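You operate a simulated robot arm through the tools that you are given. There is no shell and no other tool.

Carry out the task below with a simulated robot arm. There is one attempt and no reset: what you move stays moved.

TASK
Stop the rollers, power off and lift roller 1 into the rack's free blue slot.
Fine: lock the steel bar again; the other rollers stay in. Where these are worked on the way, their far stop is far enough and under half their travel is too little: steel bar.

The check looks at the end state, three seconds after you hand in, the way a careful person would. Anything else that was tipped, shoved, dropped, spilled or broken makes it a failure.

THE ROBOT
A 6-joint arm with a three-finger gripper, fixed in place. Base frame: the origin is at the foot of the arm, x ahead of it, y to its left, z up; the work surface is at about z = 860. Units: mm, rad, N and s.
Its first joint turns from -2.897 to 2.897 rad. Payload 4.89 kg.
The tool frame sits at the grasp point between the pads (the TCP): z along the fingers, y along the line on which they close. The tips reach 30 mm beyond it. The gripper opens to 164 mm. The gripper's body begins 125 mm behind the TCP.
Orientation is that of the tool frame in the base frame, as a unit quaternion [w, x, y, z]. With the fingers straight down and closing along the base's y, the tool's x points along the base's -x, its y along +y and its z along -z.

THE INTERFACE
- The arm moves only by the tool arm_command. Its argument "series" is a list of rows, each an object of numbers (a shift or turn left out is 0, a gripper value left out holds the last): "ax", "ay", "az": the turn, a rotation vector about the tool's x, y, z in rad; "dx", "dy", "dz": the shift along the tool's x, y, z in mm; "fingers": the closure in counts, from 0 (fully open) to 255 (shut). In form: [{"ax": .., "ay": .., "az": .., "dx": .., "dy": .., "dz": .., "fingers": ..}, ...]. A call has 1 to 20 rows; each row shifts and turns the commanded pose from where the row before left it, along the tool's axes as they then stand. Rows are played at 5 a second. More than 50 mm and 0.15 rad between two rows, or a gripper value outside its range, and nothing of the call is played. Where a pose cannot be reached the arm comes as near as it can. A force on the tool above 60 N (or 10 N above the force at the start of the call, whichever is more), or a blocked arm, ends the call early, and 0.2 s more pass. The fingers move at their own pace (about 108 mm/s each) and stop on an object; they squeeze with about 37 N. The grip force told is the motor's: it shows also when the fingers shut on nothing. Time passes only in rows, and 0.2 s behind the last, so rows that do not move let the fingers close. The reply holds the time, the measured pose of the TCP, the force on the tool along the base axes, the opening and the grip force, in the units named above and with some noise, with the torque about the TCP (base axes, N m) and any sound that the robot's microphone picked up, and new pictures: "pictures" is both (left out), scene, wrist or none.
- Cameras (640 x 400 px; columns grow to the right, rows downward): "scene" is fixed at [223.8, 498.7, 1480]; the picture's right is [-0.76, -0.65, 0.00], its down [-0.20, 0.23, -0.95] and it looks along [0.62, -0.73, -0.30] (base axes); focal length 310 px, centre (320, 200). "wrist" rides on the gripper at [76, -2, -152] in the tool frame; the picture's right is [0.02, 1.00, 0.00], its down [-0.88, 0.02, -0.47] and it looks along [-0.47, 0.01, 0.88] (tool axes); focal length 247 px, centre (320, 200). There is no depth. A picture from a camera that has moved, and an enlarged one, comes with that camera's place and axes in the base frame and with its lens. The place of the scene camera against the robot may be out by one fixed shift of up to 12 mm in any direction.
- raise_lower(by): slides the trunk up (or, below 0, down) by that many mm; the arm rides with it, the base frame stays. It gives what a move gives, with no picture.
- close_up(camera, box): a new picture of the part [left, top, right, bottom] of that camera's present view, enlarged. The clock stands still meanwhile.
- close_job(): hands the job in; it is judged then, once.

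Places have to be worked out from the pictures, the camera data and where the tool is seen. Open the gripper and draw the arm clear of the work before you hand the job in, unless the task says otherwise.

The tools are called after "Call:" as name(argument=value, ...) on one line, values as JSON. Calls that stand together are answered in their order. arm_command: Moves the arm, as the interface text tells. Its arguments: {"type":"object","properties":{"series":{"type":"array","items":{"type":"object","properties":{"ax":{"type":"number"},"ay":{"type":"number"},"az":{"type":"number"},"dx":{"type":"number"},"dy":{"type":"number"},"dz":{"type":"number"},"fingers":{"type":"number"}}}},"pictures":{"type":"string","enum":["both","scene","wrist","none"]}},"required":["series"]} The other tools are called the same way: raise_lower (by) slides the trunk up or down; close_up (camera, box) takes an enlarged picture of a part of a camera's view; close_job () hands the job in.

At the start:

```text
time_s: 0.0
eef_pos: [569.4, -329.5, 1289.2]
ee_rot: [0.001, 0.0, 1.0, 0.0]
contact_force: [0.1, -0.8, 0.5]
ft_torque: [-0.04, -0.01, -0.01]
width: 163.8
gripper_force: 0.0
trunk travel left (down, up): [-175.0, 215.0]
```

scene: 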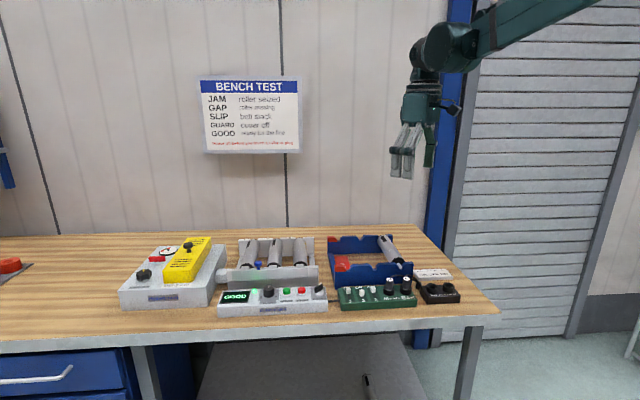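
wrist: 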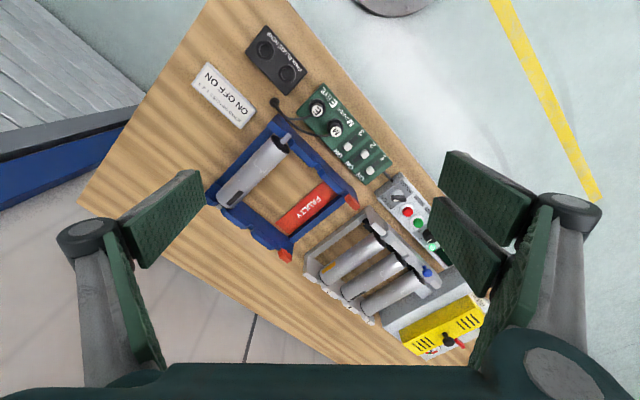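

The pictures show a bench with a drive unit (yellow guard), a roller bed with three rollers, a controller, a blue rack with one roller and a red "FAULTY" tag, and a green panel. I take enlarged pictures first to read the labels and find parts.

Call:
close_up(camera="scene", box=[200, 220, 340, 320])

Call:
close_up(camera="scene", box=[320, 220, 470, 320])

Call:
close_up(camera="scene", box=[110, 220, 240, 320])

Call:
close_up(camera="scene", box=[190, 70, 310, 160])

Call:
close_up(camera="wrist", box=[190, 100, 360, 270])

Call:
close_up(camera="wrist", box=[300, 160, 500, 370])

Call:
close_up(camera="wrist", box=[190, 20, 420, 200])

```text
4.00 times, centred on (270, 270) of scene
camera zoom: at [223.8, 498.7, 1480.0], right [-0.76, -0.65, 0.0], down [-0.2, 0.23, -0.95], along [0.62, -0.73, -0.3], focal length 1242 px, centre (520, -80)
```

zoom: 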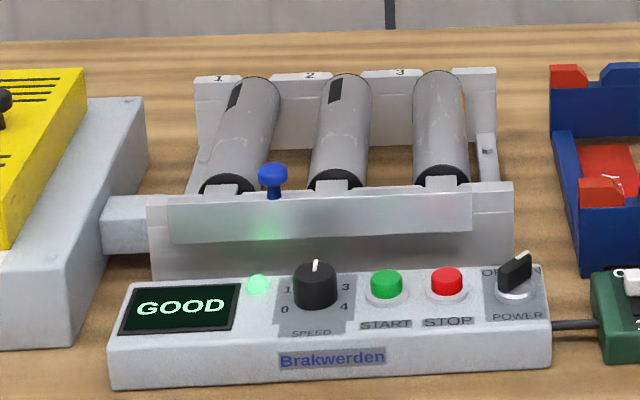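

```text
4.00 times, centred on (395, 270) of scene
camera zoom: at [223.8, 498.7, 1480.0], right [-0.76, -0.65, 0.0], down [-0.2, 0.23, -0.95], along [0.62, -0.73, -0.3], focal length 1242 px, centre (20, -80)
```

zoom: 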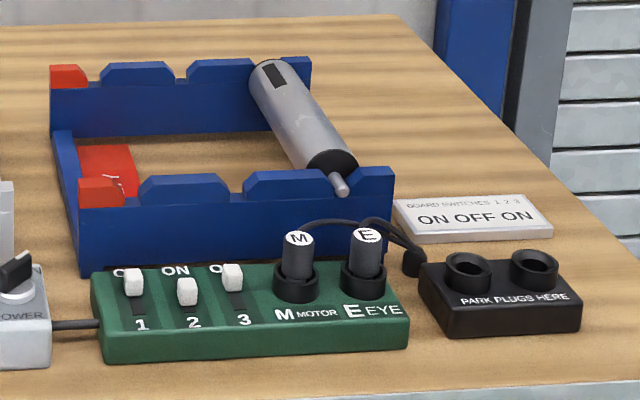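

```text
4.00 times, centred on (175, 270) of scene
camera zoom: at [223.8, 498.7, 1480.0], right [-0.76, -0.65, 0.0], down [-0.2, 0.23, -0.95], along [0.62, -0.73, -0.3], focal length 1242 px, centre (900, -80)
```

zoom: 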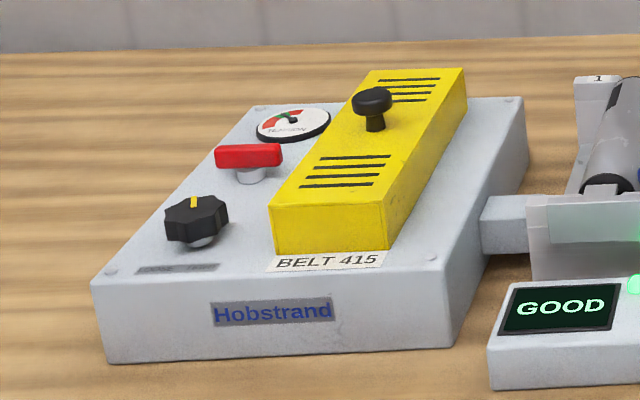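

```text
4.44 times, centred on (250, 115) of scene
camera zoom: at [223.8, 498.7, 1480.0], right [-0.76, -0.65, 0.0], down [-0.2, 0.23, -0.95], along [0.62, -0.73, -0.3], focal length 1380 px, centre (631, 578)
```

zoom: 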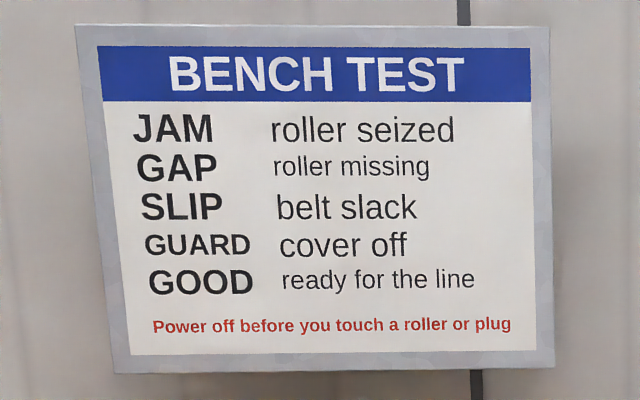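

```text
2.35 times, centred on (275, 185) of wrist
camera zoom: at [492.6, -329.5, 1441.0], right [-0.02, 1.0, 0.0], down [0.88, 0.02, 0.47], along [0.47, 0.01, -0.88], focal length 581 px, centre (426, 235)
```

zoom: 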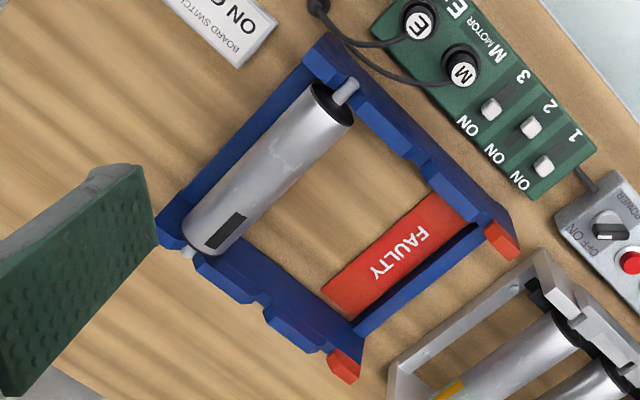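

```text
1.90 times, centred on (400, 265) of wrist
camera zoom: at [492.6, -329.5, 1441.0], right [-0.02, 1.0, 0.0], down [0.88, 0.02, 0.47], along [0.47, 0.01, -0.88], focal length 470 px, centre (168, 76)
```

zoom: 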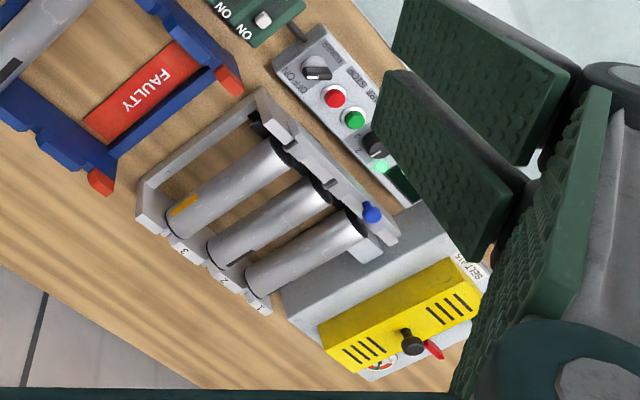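

```text
2.22 times, centred on (305, 110) of wrist
camera zoom: at [492.6, -329.5, 1441.0], right [-0.02, 1.0, 0.0], down [0.88, 0.02, 0.47], along [0.47, 0.01, -0.88], focal length 549 px, centre (353, 400)
```

zoom: 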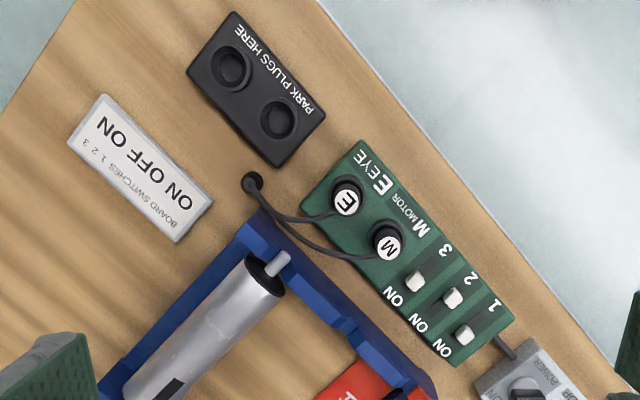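

Everything reads clearly: the display says GOOD, POWER is on ON, the steel bar with the blue knob spans the near ends of the rollers, and the rack's middle slot is the free blue one. I judge STOP to be near (809, -99) and roller 1 near (1065, -115), so I move above the bench, turn the tool to bench alignment and look from there.

Call:
arm_command(series=[{"dx": -31, "dy": 30, "dz": 10}, {"dx": -31, "dy": 30, "dz": 10}, {"dx": -31, "dy": 30, "dz": 10}, {"dx": -31, "dy": 30, "dz": 10}, {"dx": -31, "dy": 30, "dz": 10}, {"dx": -31, "dy": 30, "dz": 10}, {"dx": -31, "dy": 30, "dz": 10}, {"dx": -31, "dy": 30, "dz": 10}, {"dx": -31, "dy": 30, "dz": 10}, {"az": 0.144}, {"az": 0.144}, {"az": 0.144}, {"az": 0.144}, {"az": 0.144}, {"az": 0.144}, {}], pictures="both")

```text
time_s: 3.4
eef_pos: [848.1, -59.3, 1199.1]
ee_rot: [0.0, 0.42, 0.907, 0.0]
contact_force: [0.8, -0.5, -0.5]
ft_torque: [-0.02, -0.03, 0.02]
width: 164.2
gripper_force: 0.1
trunk travel left (down, up): [-175.0, 215.0]
camera wrist: at [797.5, -0.9, 1351.0], right [0.75, 0.66, 0.0], down [0.59, -0.66, 0.47], along [0.31, -0.35, -0.88], focal length 247 px, centre (320, 200)
```

scene: 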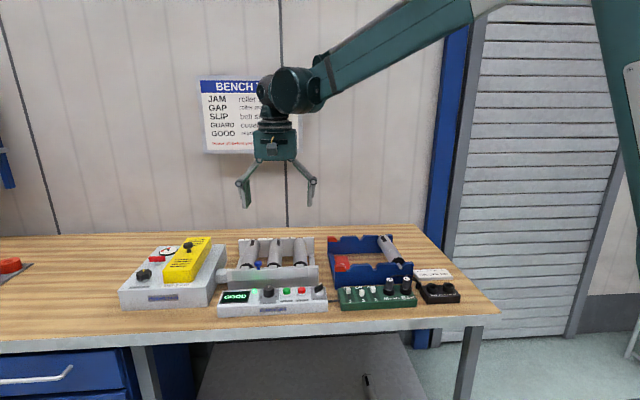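
wrist: 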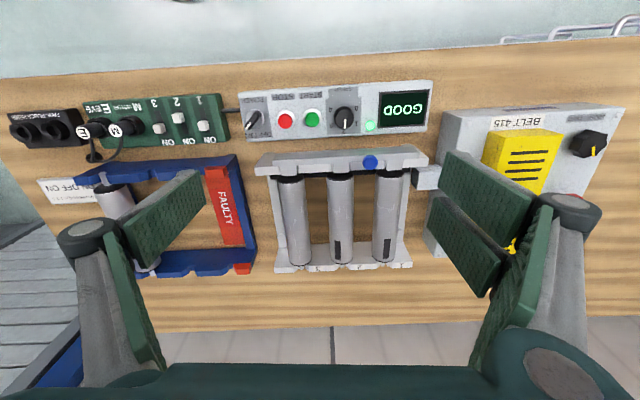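

The tool is now bench-aligned and the wrist camera sees the whole bed. I enlarge the parts I'll work with.

Call:
close_up(camera="wrist", box=[235, 70, 445, 170])

Call:
close_up(camera="wrist", box=[240, 130, 450, 280])

Call:
close_up(camera="wrist", box=[40, 130, 270, 290])

Call:
close_up(camera="scene", box=[215, 230, 335, 320])

```text
3.05 times, centred on (340, 120) of wrist
camera zoom: at [797.5, -0.9, 1351.0], right [0.75, 0.66, 0.0], down [0.59, -0.66, 0.47], along [0.31, -0.35, -0.88], focal length 753 px, centre (259, 444)
```

zoom: 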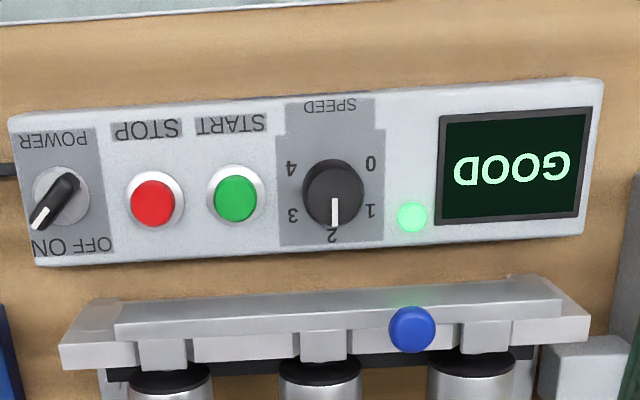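

```text
2.67 times, centred on (345, 205) of wrist
camera zoom: at [797.5, -0.9, 1351.0], right [0.75, 0.66, 0.0], down [0.59, -0.66, 0.47], along [0.31, -0.35, -0.88], focal length 659 px, centre (253, 187)
```

zoom: 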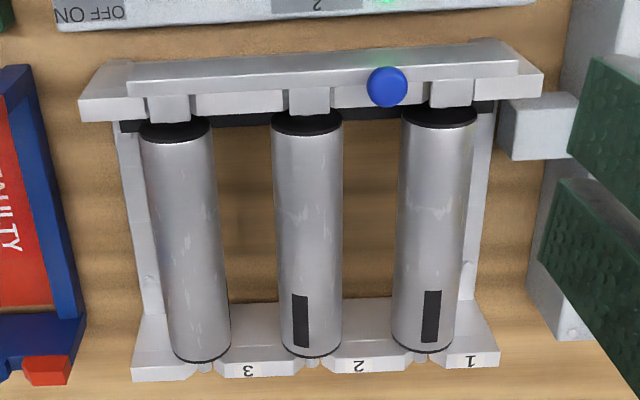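

```text
2.50 times, centred on (155, 210) of wrist
camera zoom: at [797.5, -0.9, 1351.0], right [0.75, 0.66, 0.0], down [0.59, -0.66, 0.47], along [0.31, -0.35, -0.88], focal length 617 px, centre (732, 175)
```

zoom: 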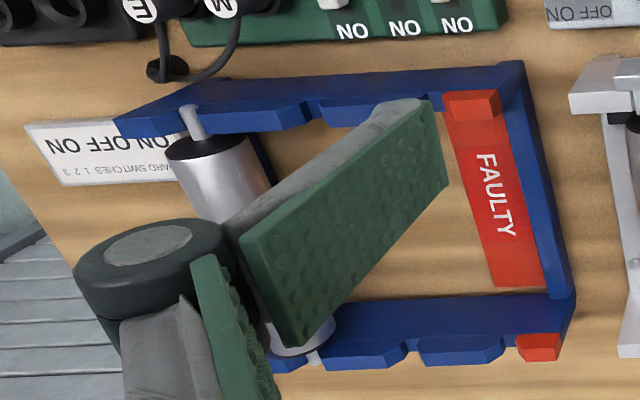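

```text
4.44 times, centred on (275, 275) of scene
camera zoom: at [223.8, 498.7, 1480.0], right [-0.76, -0.65, 0.0], down [-0.2, 0.23, -0.95], along [0.62, -0.73, -0.3], focal length 1380 px, centre (520, -133)
```

zoom: 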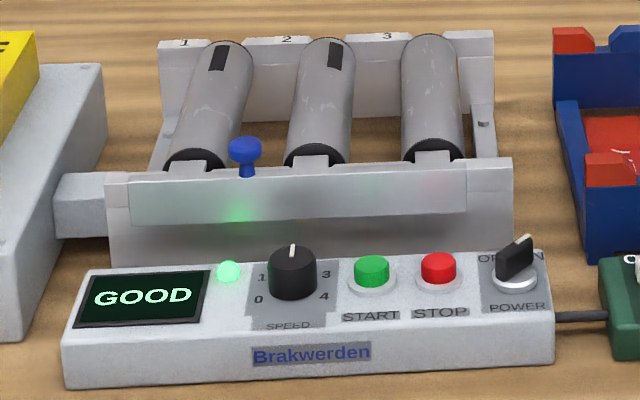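

I triangulate from the two wrist views: STOP top ≈ (806, -100, 907), POWER knob ≈ (765, -133, 912), blue bar knob ≈ (944, -47, 973). I close the fingers and go to about 25 mm above STOP to check alignment before pressing.

Call:
arm_command(series=[{"dx": -1, "dy": -14.6, "dz": 40, "fingers": 255}, {"dx": -1, "dy": -14.6, "dz": 40, "fingers": 255}, {"dx": -1, "dy": -14.6, "dz": 40, "fingers": 255}, {"dx": -1, "dy": -14.6, "dz": 40}, {"dz": 40}, {"dz": 35}, {}, {}], pictures="both")

```text
time_s: 5.2
eef_pos: [807.0, -100.0, 963.5]
ee_rot: [0.0, 0.419, 0.908, 0.0]
contact_force: [0.9, -0.1, -0.7]
ft_torque: [0.03, 0.04, 0.03]
width: 0.0
gripper_force: 37.4
trunk travel left (down, up): [-175.0, 215.0]
camera wrist: at [755.5, -41.7, 1115.7], right [0.75, 0.67, 0.0], down [0.59, -0.66, 0.47], along [0.31, -0.35, -0.88], focal length 247 px, centre (320, 200)
```

scene: 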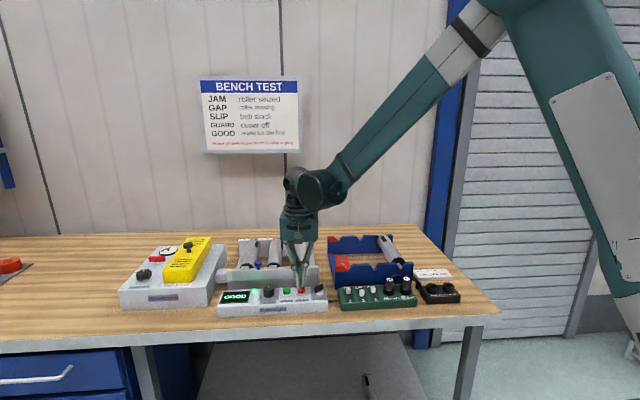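
wrist: 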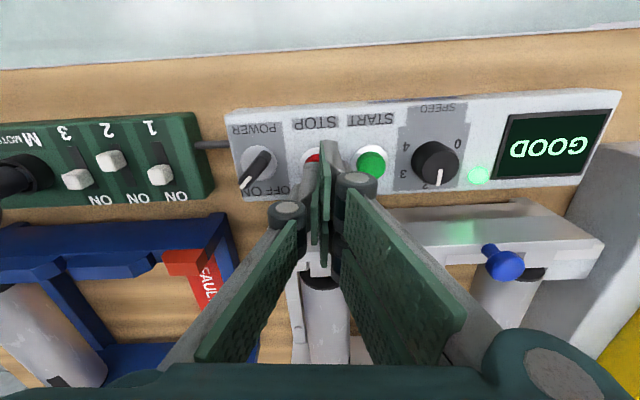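

I check the fingertip alignment over STOP in enlarged views.

Call:
close_up(camera="wrist", box=[220, 100, 420, 225])

Call:
close_up(camera="scene", box=[260, 230, 350, 320])

```text
3.20 times, centred on (320, 162) of wrist
camera zoom: at [755.5, -41.7, 1115.7], right [0.75, 0.67, 0.0], down [0.59, -0.66, 0.47], along [0.31, -0.35, -0.88], focal length 790 px, centre (320, 320)
```

zoom: 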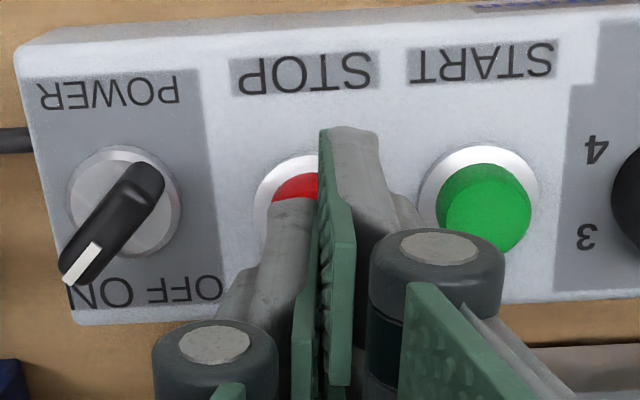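

```text
4.44 times, centred on (305, 275) of scene
camera zoom: at [223.8, 498.7, 1480.0], right [-0.76, -0.65, 0.0], down [-0.2, 0.23, -0.95], along [0.62, -0.73, -0.3], focal length 1380 px, centre (387, -133)
```

zoom: 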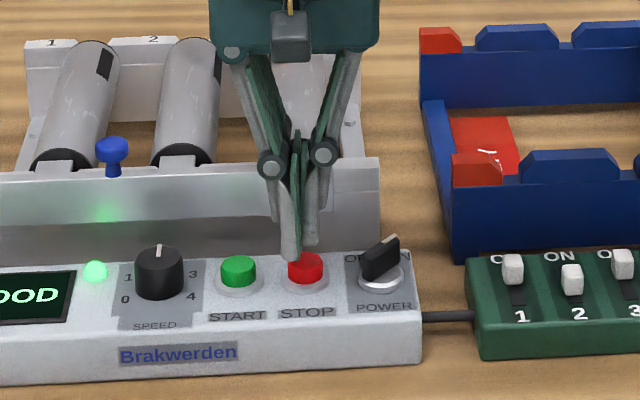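

The TCP axis projects onto the STOP cap's centre within about a millimetre. I lower toward it in small steps and watch the force.

Call:
arm_command(series=[{"dz": 15}, {"dz": 5}, {"dz": 3}, {"dz": 3}, {"dz": 2}, {}], pictures="scene")

```text
time_s: 6.6
eef_pos: [805.2, -99.5, 936.5]
ee_rot: [0.001, 0.419, 0.908, 0.0]
contact_force: [2.6, -4.4, 17.9]
ft_torque: [-0.11, -0.1, -0.03]
width: 6.1
gripper_force: 44.7
trunk travel left (down, up): [-175.0, 215.0]
heard: click
```

scene: 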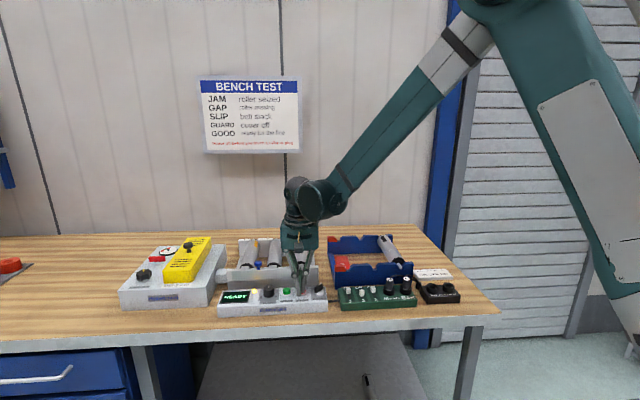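

I heard a click and the display changed from GOOD to READY: the rollers are stopped. I back straight up and look at the controller again.

Call:
arm_command(series=[{"dz": -10}, {"dz": -30}, {"dz": -40}, {"dz": -40, "fingers": 180}, {"fingers": 180}, {}], pictures="both")

Call:
close_up(camera="scene", box=[200, 220, 340, 320])

Call:
close_up(camera="wrist", box=[200, 80, 440, 230])

```text
time_s: 8.0
eef_pos: [805.6, -98.3, 1057.2]
ee_rot: [0.0, 0.419, 0.908, 0.0]
contact_force: [-1.3, 1.0, 0.5]
ft_torque: [-0.03, -0.06, -0.01]
width: 48.2
gripper_force: 0.0
trunk travel left (down, up): [-175.0, 215.0]
camera wrist: at [754.8, -41.6, 1208.8], right [0.75, 0.67, 0.0], down [0.59, -0.66, 0.47], along [0.32, -0.35, -0.88], focal length 247 px, centre (320, 200)
```

scene: 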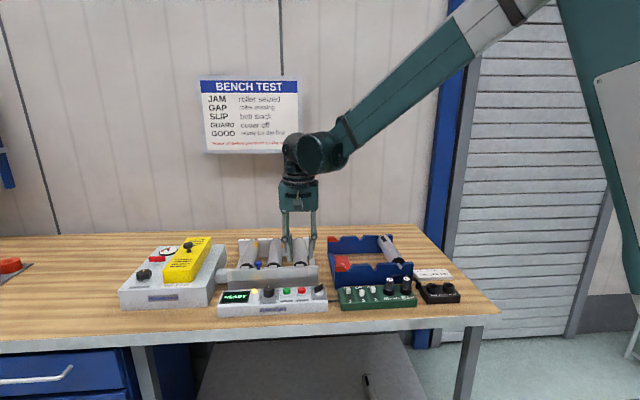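
wrist: 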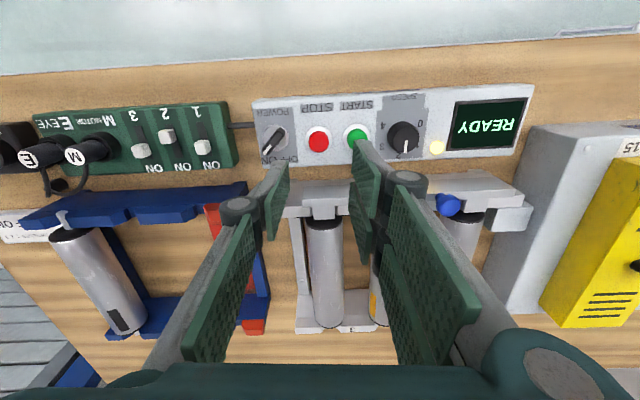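

```text
4.00 times, centred on (270, 270) of scene
camera zoom: at [223.8, 498.7, 1480.0], right [-0.76, -0.65, 0.0], down [-0.2, 0.23, -0.95], along [0.62, -0.73, -0.3], focal length 1242 px, centre (520, -80)
```

zoom: 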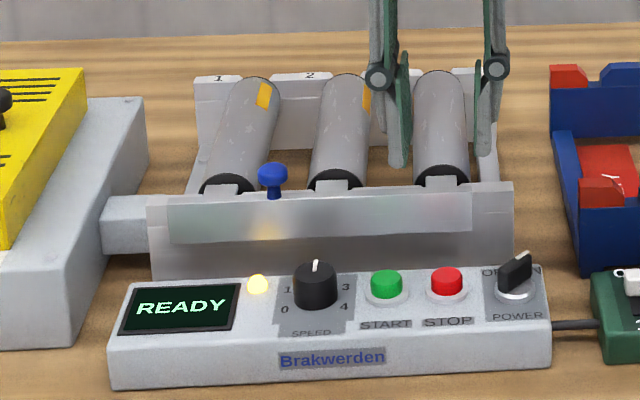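

```text
2.67 times, centred on (320, 155) of wrist
camera zoom: at [754.8, -41.6, 1208.8], right [0.75, 0.67, 0.0], down [0.59, -0.66, 0.47], along [0.32, -0.35, -0.88], focal length 659 px, centre (320, 320)
```

zoom: 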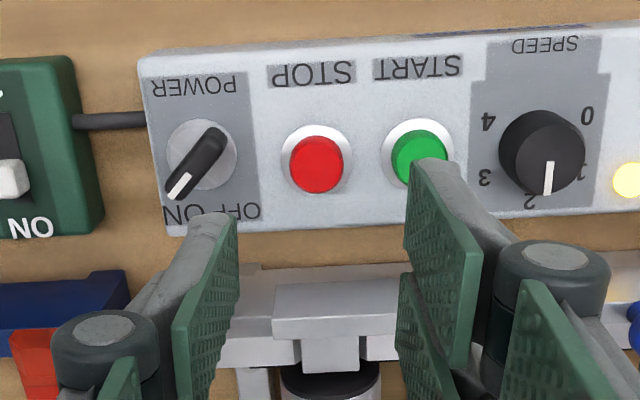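

READY is shown and roller bars stand still. The POWER knob's handle lies along base y at about (765, -137.5), top near z 915, so I turn the tool so the fingers close along base x, narrow the opening to ~28 mm (to clear STOP), and hover above it for a check.

Call:
arm_command(series=[{"dx": -1.8, "dy": -28.1, "fingers": 212}, {"dx": -1.8, "dy": -28.1}, {"az": 0.14}, {"az": 0.14}, {"az": 0.14}, {"az": 0.14}, {"az": 0.142}, {"dz": 40}, {"dz": 30}, {}, {}], pictures="both")

Call:
close_up(camera="wrist", box=[240, 100, 400, 220])

Call:
close_up(camera="scene", box=[270, 240, 370, 320])

```text
time_s: 10.4
eef_pos: [765.1, -139.7, 986.1]
ee_rot: [0.0, 0.706, 0.708, -0.001]
contact_force: [1.3, -0.3, -0.5]
ft_torque: [0.01, 0.07, 0.0]
width: 27.8
gripper_force: 0.0
trunk travel left (down, up): [-175.0, 215.0]
camera wrist: at [763.6, -62.0, 1137.1], right [1.0, 0.03, 0.0], down [0.02, -0.88, 0.47], along [0.01, -0.47, -0.88], focal length 247 px, centre (320, 200)
```

scene: 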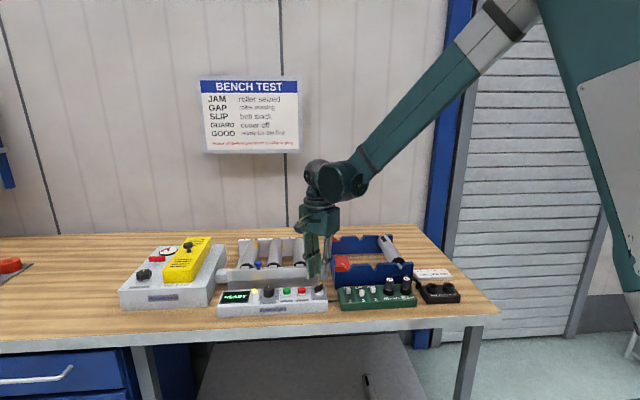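
wrist: 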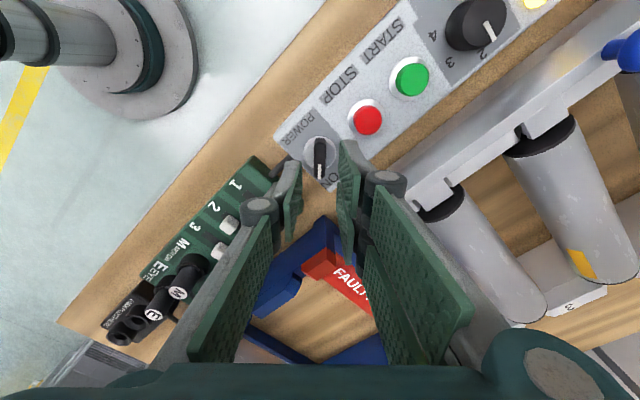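

```text
3.33 times, centred on (320, 160) of wrist
camera zoom: at [763.6, -62.0, 1137.1], right [1.0, 0.03, 0.0], down [0.02, -0.88, 0.47], along [0.01, -0.47, -0.88], focal length 823 px, centre (320, 333)
```

zoom: 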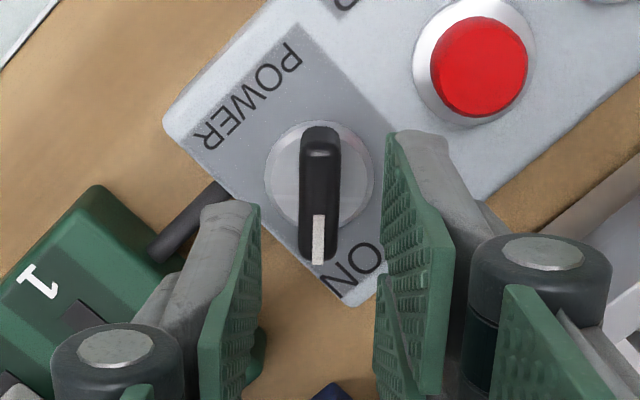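

```text
5.00 times, centred on (320, 280) of scene
camera zoom: at [223.8, 498.7, 1480.0], right [-0.76, -0.65, 0.0], down [-0.2, 0.23, -0.95], along [0.62, -0.73, -0.3], focal length 1552 px, centre (320, -200)
```

zoom: 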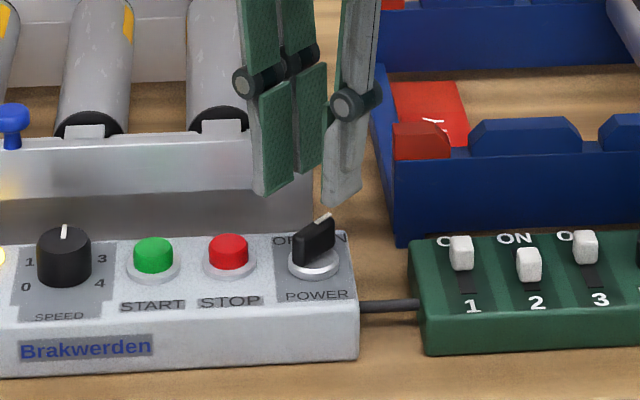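

The handle lies centred between the fingers to within 1 mm. I descend to tips at about z 900 and close on the handle.

Call:
arm_command(series=[{"dx": 0.8, "dy": 0.9, "dz": 30}, {"dz": 16}, {"dz": 5}, {"dz": 4}, {}, {"fingers": 255}, {"fingers": 255}, {}], pictures="both")

Call:
close_up(camera="wrist", box=[240, 100, 400, 220])

Call:
close_up(camera="scene", box=[270, 240, 370, 320])

```text
time_s: 11.8
eef_pos: [766.1, -139.3, 935.1]
ee_rot: [0.002, 0.705, 0.709, 0.0]
contact_force: [-0.7, 0.4, 75.4]
ft_torque: [-0.3, 0.13, 0.01]
width: 10.6
gripper_force: 37.2
trunk travel left (down, up): [-175.0, 215.0]
stopped in row 6: the force on the tool passed its limit at 76 N (the readings are from after the stop); the commanded pose is now the measured one
camera wrist: at [762.9, -60.8, 1087.6], right [1.0, 0.03, 0.0], down [0.02, -0.88, 0.47], along [0.01, -0.47, -0.88], focal length 247 px, centre (320, 200)
```

scene: 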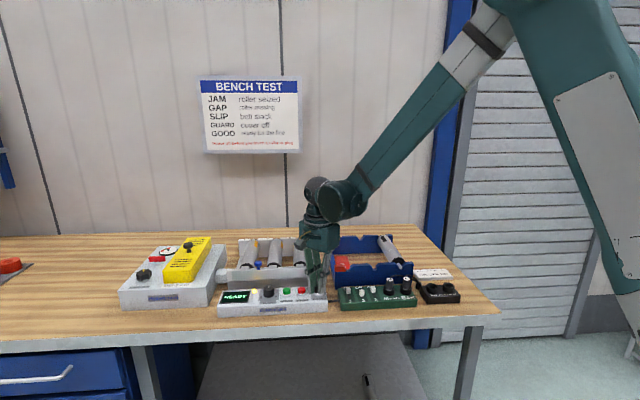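
wrist: 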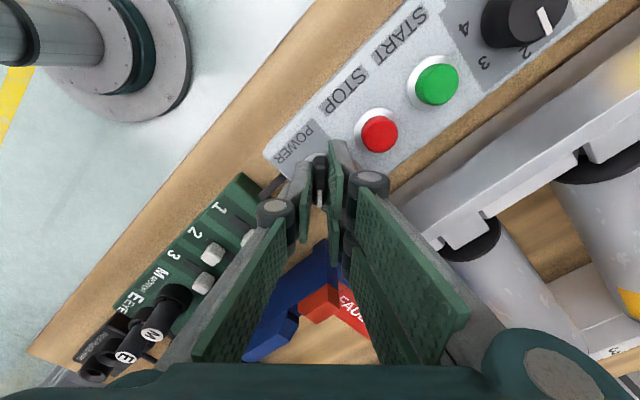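

```text
3.33 times, centred on (320, 160) of wrist
camera zoom: at [762.9, -60.8, 1087.6], right [1.0, 0.03, 0.0], down [0.02, -0.88, 0.47], along [0.01, -0.47, -0.88], focal length 823 px, centre (320, 333)
```

zoom: 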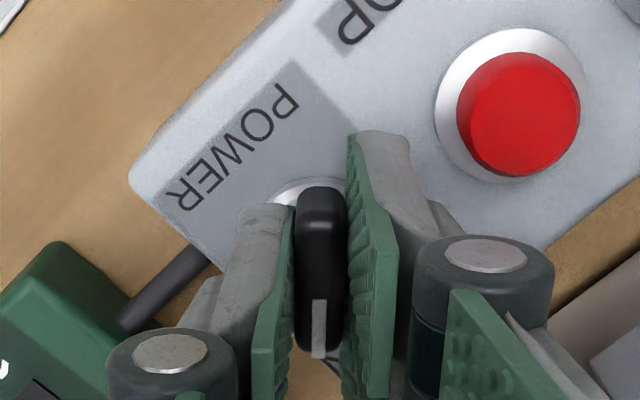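

```text
5.00 times, centred on (320, 280) of scene
camera zoom: at [223.8, 498.7, 1480.0], right [-0.76, -0.65, 0.0], down [-0.2, 0.23, -0.95], along [0.62, -0.73, -0.3], focal length 1552 px, centre (320, -200)
```

zoom: 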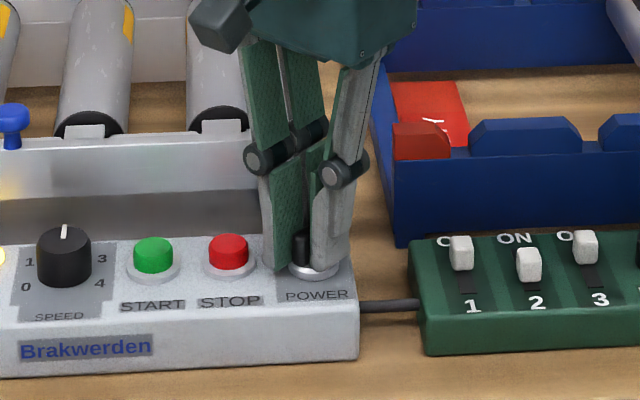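

The fingers hold the handle (10.6 mm), but the tips press on the knob's base plate with 75 N. I ease up by 3 mm to relieve that before turning.

Call:
arm_command(series=[{"dz": -2, "fingers": 255}, {"dz": -2}, {}], pictures="none")

```text
time_s: 12.6
eef_pos: [765.1, -139.2, 936.3]
ee_rot: [0.0, 0.706, 0.709, 0.0]
contact_force: [-13.2, -2.9, 21.5]
ft_torque: [-1.07, 0.24, -0.01]
width: 10.7
gripper_force: 45.3
trunk travel left (down, up): [-175.0, 215.0]
```

Vertical force is down to 21 N; I ease up a touch more.

Call:
arm_command(series=[{"dz": -2}, {}], pictures="none")

```text
time_s: 13.2
eef_pos: [766.4, -138.7, 936.4]
ee_rot: [-0.001, 0.705, 0.709, 0.0]
contact_force: [-35.7, -1.2, -32.5]
ft_torque: [-0.01, 0.88, 0.04]
width: 10.9
gripper_force: 45.9
trunk travel left (down, up): [-175.0, 215.0]
```

Now the grip is pulling upward slightly, so the neutral height is about 1 mm lower; I go there and start turning counter-clockwise seen from above in small steps.

Call:
arm_command(series=[{"dz": 1, "dy": 0.3}, {"az": -0.1}, {"az": -0.1}, {}], pictures="wrist")

```text
time_s: 14.2
eef_pos: [765.5, -137.9, 939.0]
ee_rot: [0.0, 0.631, 0.776, 0.0]
contact_force: [-51.3, 2.7, -29.1]
ft_torque: [0.02, 1.21, 0.07]
width: 10.7
gripper_force: 45.6
trunk travel left (down, up): [-175.0, 215.0]
camera wrist: at [748.6, -63.0, 1089.1], right [0.97, 0.22, 0.0], down [0.2, -0.86, 0.47], along [0.11, -0.46, -0.88], focal length 247 px, centre (320, 200)
```

wrist: 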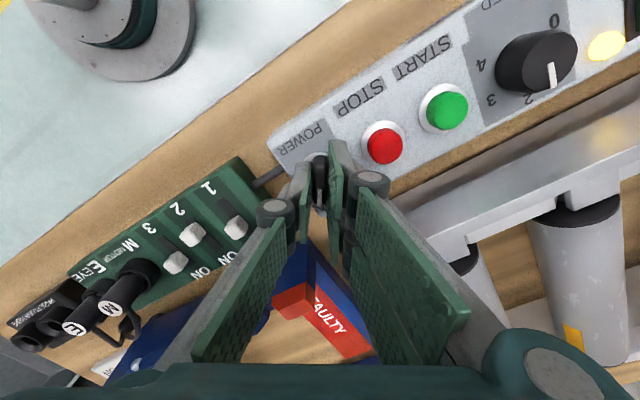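

A steady -51 N along x shows the TCP sits a bit too far in +x from the knob's axis. I shift about 1 mm back and slightly down and re-read.

Call:
arm_command(series=[{"dy": -1, "dz": 0.7}, {}], pictures="none")

```text
time_s: 14.8
eef_pos: [765.6, -139.1, 936.5]
ee_rot: [0.0, 0.632, 0.775, 0.001]
contact_force: [-37.5, 3.9, -15.2]
ft_torque: [0.76, 1.09, 0.06]
width: 11.0
gripper_force: 45.1
trunk travel left (down, up): [-175.0, 215.0]
```

Call:
arm_command(series=[{"dy": -1.3, "dz": 0.5}, {"dy": -1.2}, {}], pictures="none")

```text
time_s: 15.6
eef_pos: [766.5, -138.8, 937.0]
ee_rot: [0.002, 0.632, 0.775, 0.001]
contact_force: [20.0, 8.4, 35.1]
ft_torque: [0.63, -0.42, -0.04]
width: 10.9
gripper_force: 44.7
trunk travel left (down, up): [-175.0, 215.0]
```

Forces flipped sign, so the neutral point is between; I go back 0.9 mm and continue the turn in steps.

Call:
arm_command(series=[{"dy": 0.9, "dz": -0.4}, {"az": -0.1}, {"az": -0.1}, {"az": -0.1}, {}], pictures="wrist")

Call:
close_up(camera="wrist", box=[240, 100, 400, 220])

```text
time_s: 16.8
eef_pos: [766.4, -138.9, 936.5]
ee_rot: [0.001, 0.507, 0.862, 0.001]
contact_force: [44.6, 12.3, 35.9]
ft_torque: [0.34, -1.25, -0.09]
width: 10.7
gripper_force: 44.4
trunk travel left (down, up): [-175.0, 215.0]
camera wrist: at [727.3, -71.1, 1087.8], right [0.86, 0.5, 0.0], down [0.44, -0.76, 0.47], along [0.24, -0.41, -0.88], focal length 247 px, centre (320, 200)
```

wrist: 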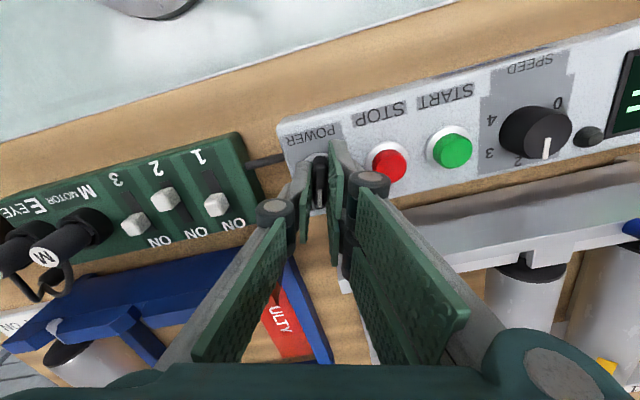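

```text
3.33 times, centred on (320, 160) of wrist
camera zoom: at [727.3, -71.1, 1087.8], right [0.86, 0.5, 0.0], down [0.44, -0.76, 0.47], along [0.24, -0.41, -0.88], focal length 823 px, centre (320, 333)
```

zoom: 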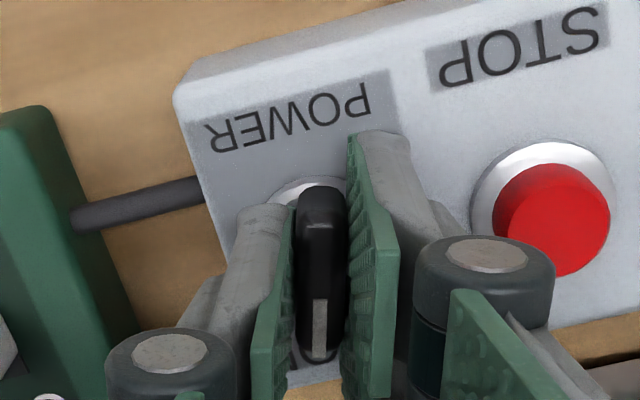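

The knob follows (turned about 0.5 rad) and the lamp has gone dark. I relieve the sideways force by 1.5 mm and turn on toward OFF.

Call:
arm_command(series=[{"dy": 1.6, "dz": -0.6}, {"az": -0.08}, {"az": -0.08}, {}], pictures="none")

```text
time_s: 17.8
eef_pos: [768.4, -138.3, 936.8]
ee_rot: [0.0, 0.437, 0.899, 0.0]
contact_force: [29.2, 7.9, 12.8]
ft_torque: [-0.5, -1.36, -0.05]
width: 10.7
gripper_force: 45.4
trunk travel left (down, up): [-175.0, 215.0]
```

Now at the middle of the turn with small torque; I keep turning with small sideways corrections.

Call:
arm_command(series=[{"dy": 0.8, "dz": -0.2}, {"az": -0.1}, {"az": -0.1}, {"az": -0.1}, {}], pictures="none")

```text
time_s: 18.9
eef_pos: [766.7, -137.1, 936.6]
ee_rot: [0.0, 0.298, 0.955, 0.0]
contact_force: [5.6, 9.4, -16.0]
ft_torque: [-0.02, -0.44, 0.01]
width: 10.7
gripper_force: 45.1
trunk travel left (down, up): [-175.0, 215.0]
```

Call:
arm_command(series=[{"az": -0.08, "dz": 0.2}, {"az": -0.08}, {"az": -0.08}, {}], pictures="both")

Call:
close_up(camera="wrist", box=[240, 100, 400, 220])

Call:
close_up(camera="scene", box=[200, 230, 340, 320])

```text
time_s: 19.9
eef_pos: [767.5, -137.8, 935.8]
ee_rot: [0.0, 0.181, 0.983, 0.0]
contact_force: [-3.6, 15.9, -23.9]
ft_torque: [0.61, 0.52, -0.03]
width: 10.6
gripper_force: 45.5
trunk travel left (down, up): [-175.0, 215.0]
camera wrist: at [695.0, -110.6, 1087.9], right [0.34, 0.94, 0.0], down [0.83, -0.3, 0.47], along [0.44, -0.16, -0.88], focal length 247 px, centre (320, 200)
```

scene: 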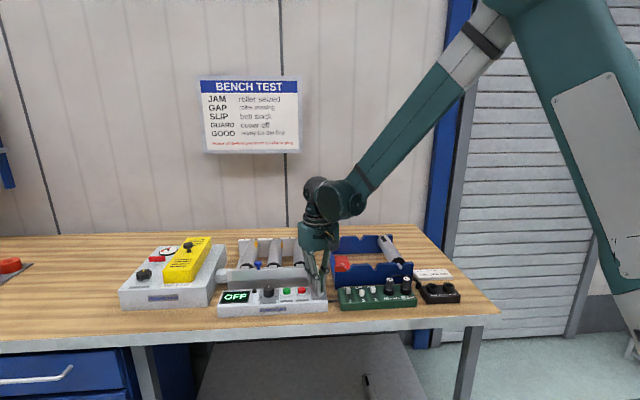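
wrist: 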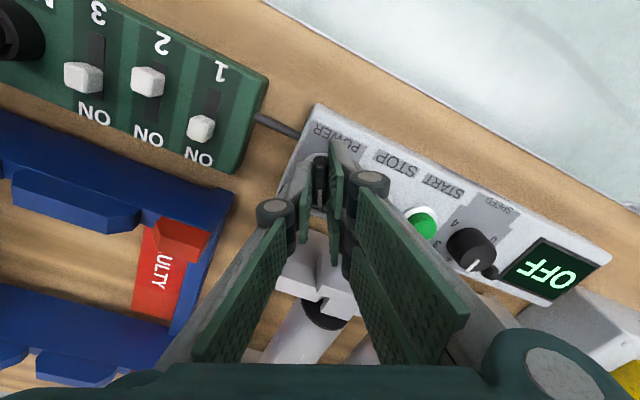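

```text
3.33 times, centred on (320, 160) of wrist
camera zoom: at [695.0, -110.6, 1087.9], right [0.34, 0.94, 0.0], down [0.83, -0.3, 0.47], along [0.44, -0.16, -0.88], focal length 823 px, centre (320, 333)
```

zoom: 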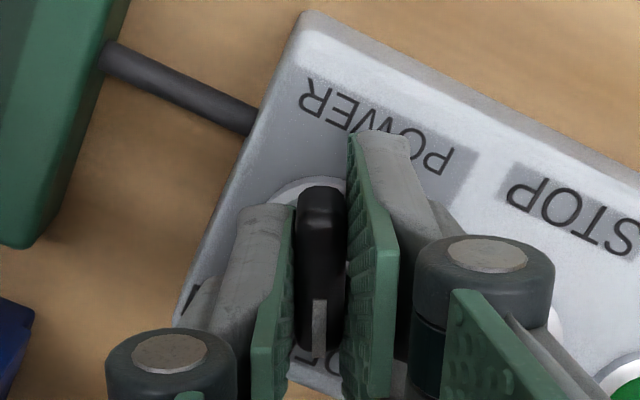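

```text
4.44 times, centred on (270, 275) of scene
camera zoom: at [223.8, 498.7, 1480.0], right [-0.76, -0.65, 0.0], down [-0.2, 0.23, -0.95], along [0.62, -0.73, -0.3], focal length 1380 px, centre (542, -133)
```

zoom: 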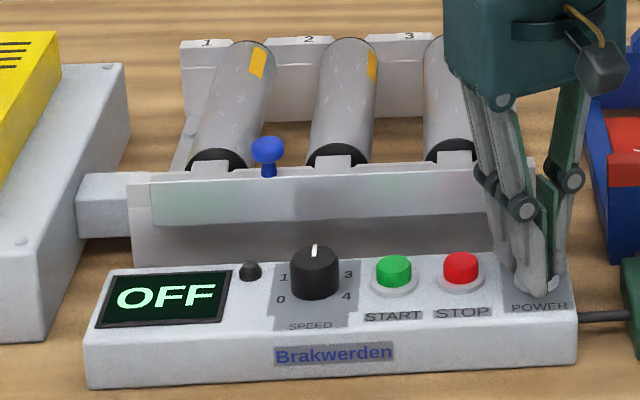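

The display reads OFF. I turn a little further to make sure the knob is on its stop.

Call:
arm_command(series=[{"az": -0.06, "dz": 0.3}, {"az": -0.06}, {}], pictures="none")

```text
time_s: 20.8
eef_pos: [766.3, -136.0, 936.6]
ee_rot: [0.0, 0.122, 0.992, 0.0]
contact_force: [-3.7, 18.6, -16.7]
ft_torque: [0.68, 1.04, -0.04]
width: 10.8
gripper_force: 45.0
trunk travel left (down, up): [-175.0, 215.0]
```

Call:
arm_command(series=[{"az": -0.06}, {"az": -0.06}, {}], pictures="wrist")

Call:
close_up(camera="wrist", box=[240, 100, 400, 220])

```text
time_s: 21.6
eef_pos: [767.5, -137.8, 935.9]
ee_rot: [0.0, 0.063, 0.998, 0.0]
contact_force: [-6.2, 24.1, -20.7]
ft_torque: [0.56, 0.02, -0.01]
width: 10.7
gripper_force: 45.2
trunk travel left (down, up): [-175.0, 215.0]
camera wrist: at [691.0, -127.9, 1087.9], right [0.1, 0.99, 0.0], down [0.88, -0.09, 0.47], along [0.47, -0.05, -0.88], focal length 247 px, centre (320, 200)
```

wrist: 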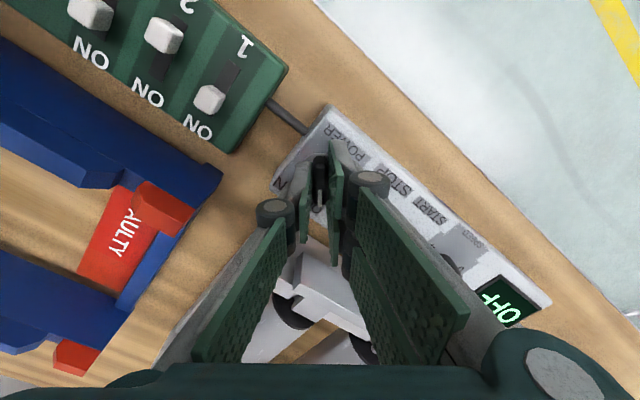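

```text
3.33 times, centred on (320, 160) of wrist
camera zoom: at [691.0, -127.9, 1087.9], right [0.1, 0.99, 0.0], down [0.88, -0.09, 0.47], along [0.47, -0.05, -0.88], focal length 823 px, centre (320, 333)
```

zoom: 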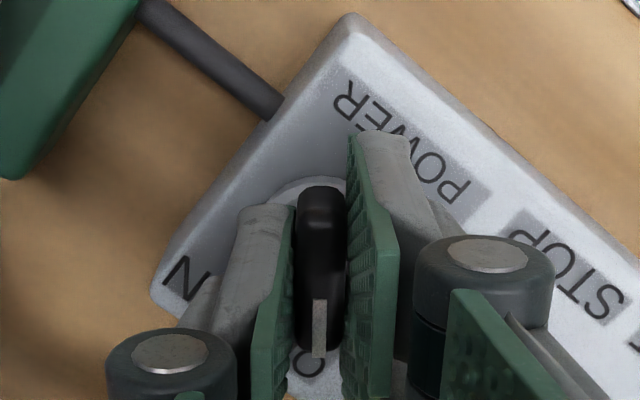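

Call:
arm_command(series=[{"az": -0.05}, {"az": -0.05}, {}], pictures="none")

```text
time_s: 22.4
eef_pos: [767.5, -136.4, 937.5]
ee_rot: [0.0, 0.012, 1.0, 0.0]
contact_force: [-7.0, 30.6, -20.6]
ft_torque: [0.75, 0.05, -0.01]
width: 11.0
gripper_force: 45.3
trunk travel left (down, up): [-175.0, 215.0]
```

The knob is now ~88° from where it was and the display reads OFF. I open the fingers a little and rise straight up to look.

Call:
arm_command(series=[{"fingers": 216}, {"fingers": 216}, {"dz": -15}, {"dz": -40}, {"dz": -45}, {}], pictures="both")

Call:
close_up(camera="wrist", box=[220, 60, 420, 210])

Call:
close_up(camera="scene", box=[200, 230, 340, 320])

```text
time_s: 23.8
eef_pos: [767.3, -138.1, 1036.4]
ee_rot: [0.0, 0.013, 1.0, 0.0]
contact_force: [-0.8, 0.4, 0.2]
ft_torque: [-0.01, -0.09, 0.01]
width: 24.9
gripper_force: 0.1
trunk travel left (down, up): [-175.0, 215.0]
camera wrist: at [689.8, -136.8, 1188.0], right [0.01, 1.0, 0.0], down [0.88, 0.0, 0.47], along [0.47, 0.0, -0.88], focal length 247 px, centre (320, 200)
```

scene: 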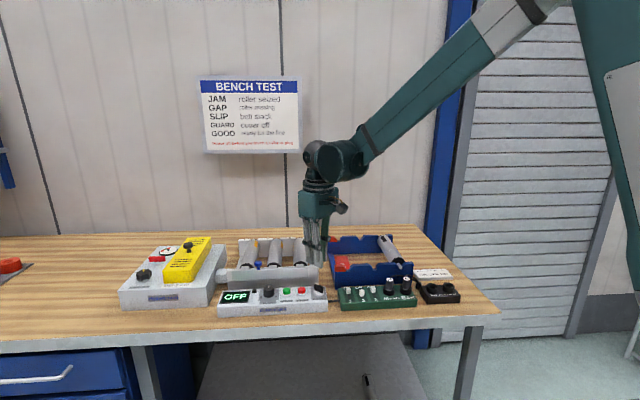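
wrist: 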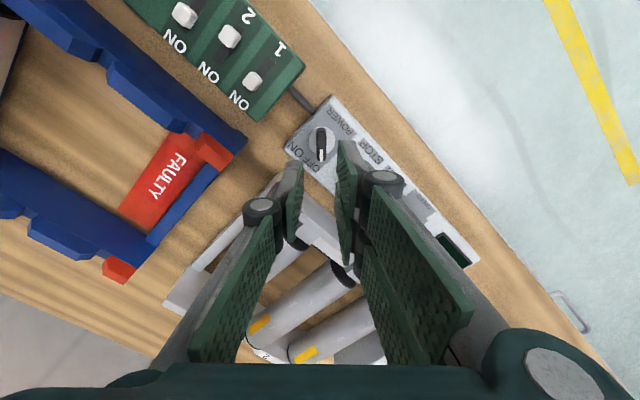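

```text
2.67 times, centred on (320, 135) of wrist
camera zoom: at [689.8, -136.8, 1188.0], right [0.01, 1.0, 0.0], down [0.88, 0.0, 0.47], along [0.47, 0.0, -0.88], focal length 659 px, centre (320, 373)
```

zoom: 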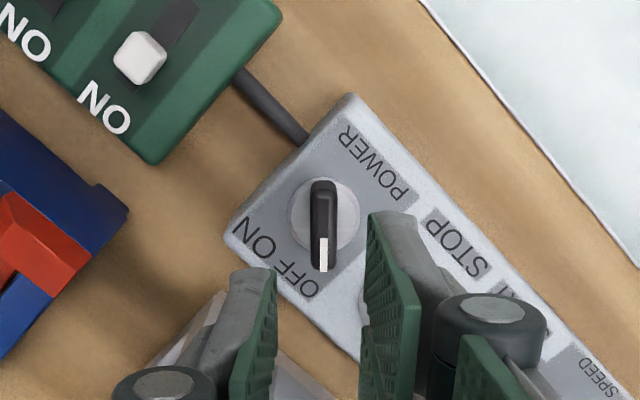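

```text
4.44 times, centred on (270, 275) of scene
camera zoom: at [223.8, 498.7, 1480.0], right [-0.76, -0.65, 0.0], down [-0.2, 0.23, -0.95], along [0.62, -0.73, -0.3], focal length 1380 px, centre (542, -133)
```

zoom: 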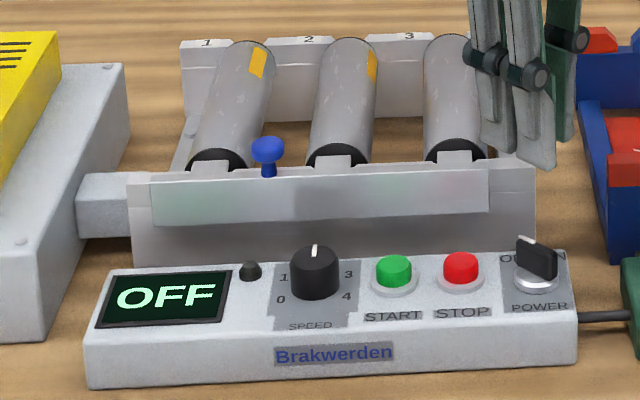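

Power is OFF and the controller hasn't moved. Next the steel bar: I turn back to bench alignment, open to ~60 mm and hover over the blue knob to look at the bar closely.

Call:
arm_command(series=[{"az": 0.141, "dz": -8}, {"az": 0.141, "dz": -8}, {"az": 0.141, "dz": -8}, {"az": 0.141}, {"az": 0.141}, {"az": 0.14, "fingers": 162}, {"dx": -9, "dy": 38.7}, {"dx": -9, "dy": 38.7}, {"dx": -9, "dy": 38.7}, {"dx": -9, "dy": 38.7}, {"dx": -9, "dy": 38.5}, {}, {}], pictures="both")

Call:
close_up(camera="wrist", box=[200, 80, 440, 230])

```text
time_s: 26.6
eef_pos: [943.8, -47.0, 1060.8]
ee_rot: [-0.001, 0.422, 0.906, 0.0]
contact_force: [0.6, 0.6, 0.2]
ft_torque: [-0.02, 0.08, 0.02]
width: 59.7
gripper_force: 0.0
trunk travel left (down, up): [-175.0, 215.0]
camera wrist: at [893.2, 10.8, 1212.0], right [0.75, 0.66, 0.0], down [0.58, -0.66, 0.47], along [0.31, -0.36, -0.88], focal length 247 px, centre (320, 200)
```

scene: 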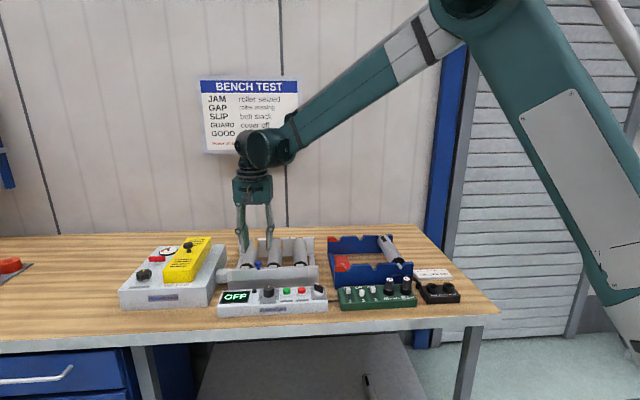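
wrist: 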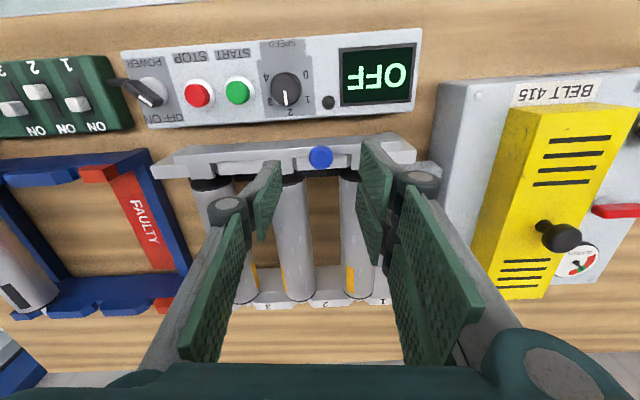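

```text
2.67 times, centred on (320, 155) of wrist
camera zoom: at [893.2, 10.8, 1212.0], right [0.75, 0.66, 0.0], down [0.58, -0.66, 0.47], along [0.31, -0.36, -0.88], focal length 659 px, centre (320, 320)
```

zoom: 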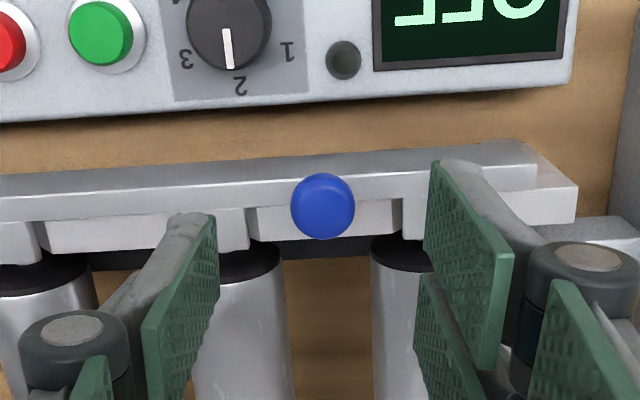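

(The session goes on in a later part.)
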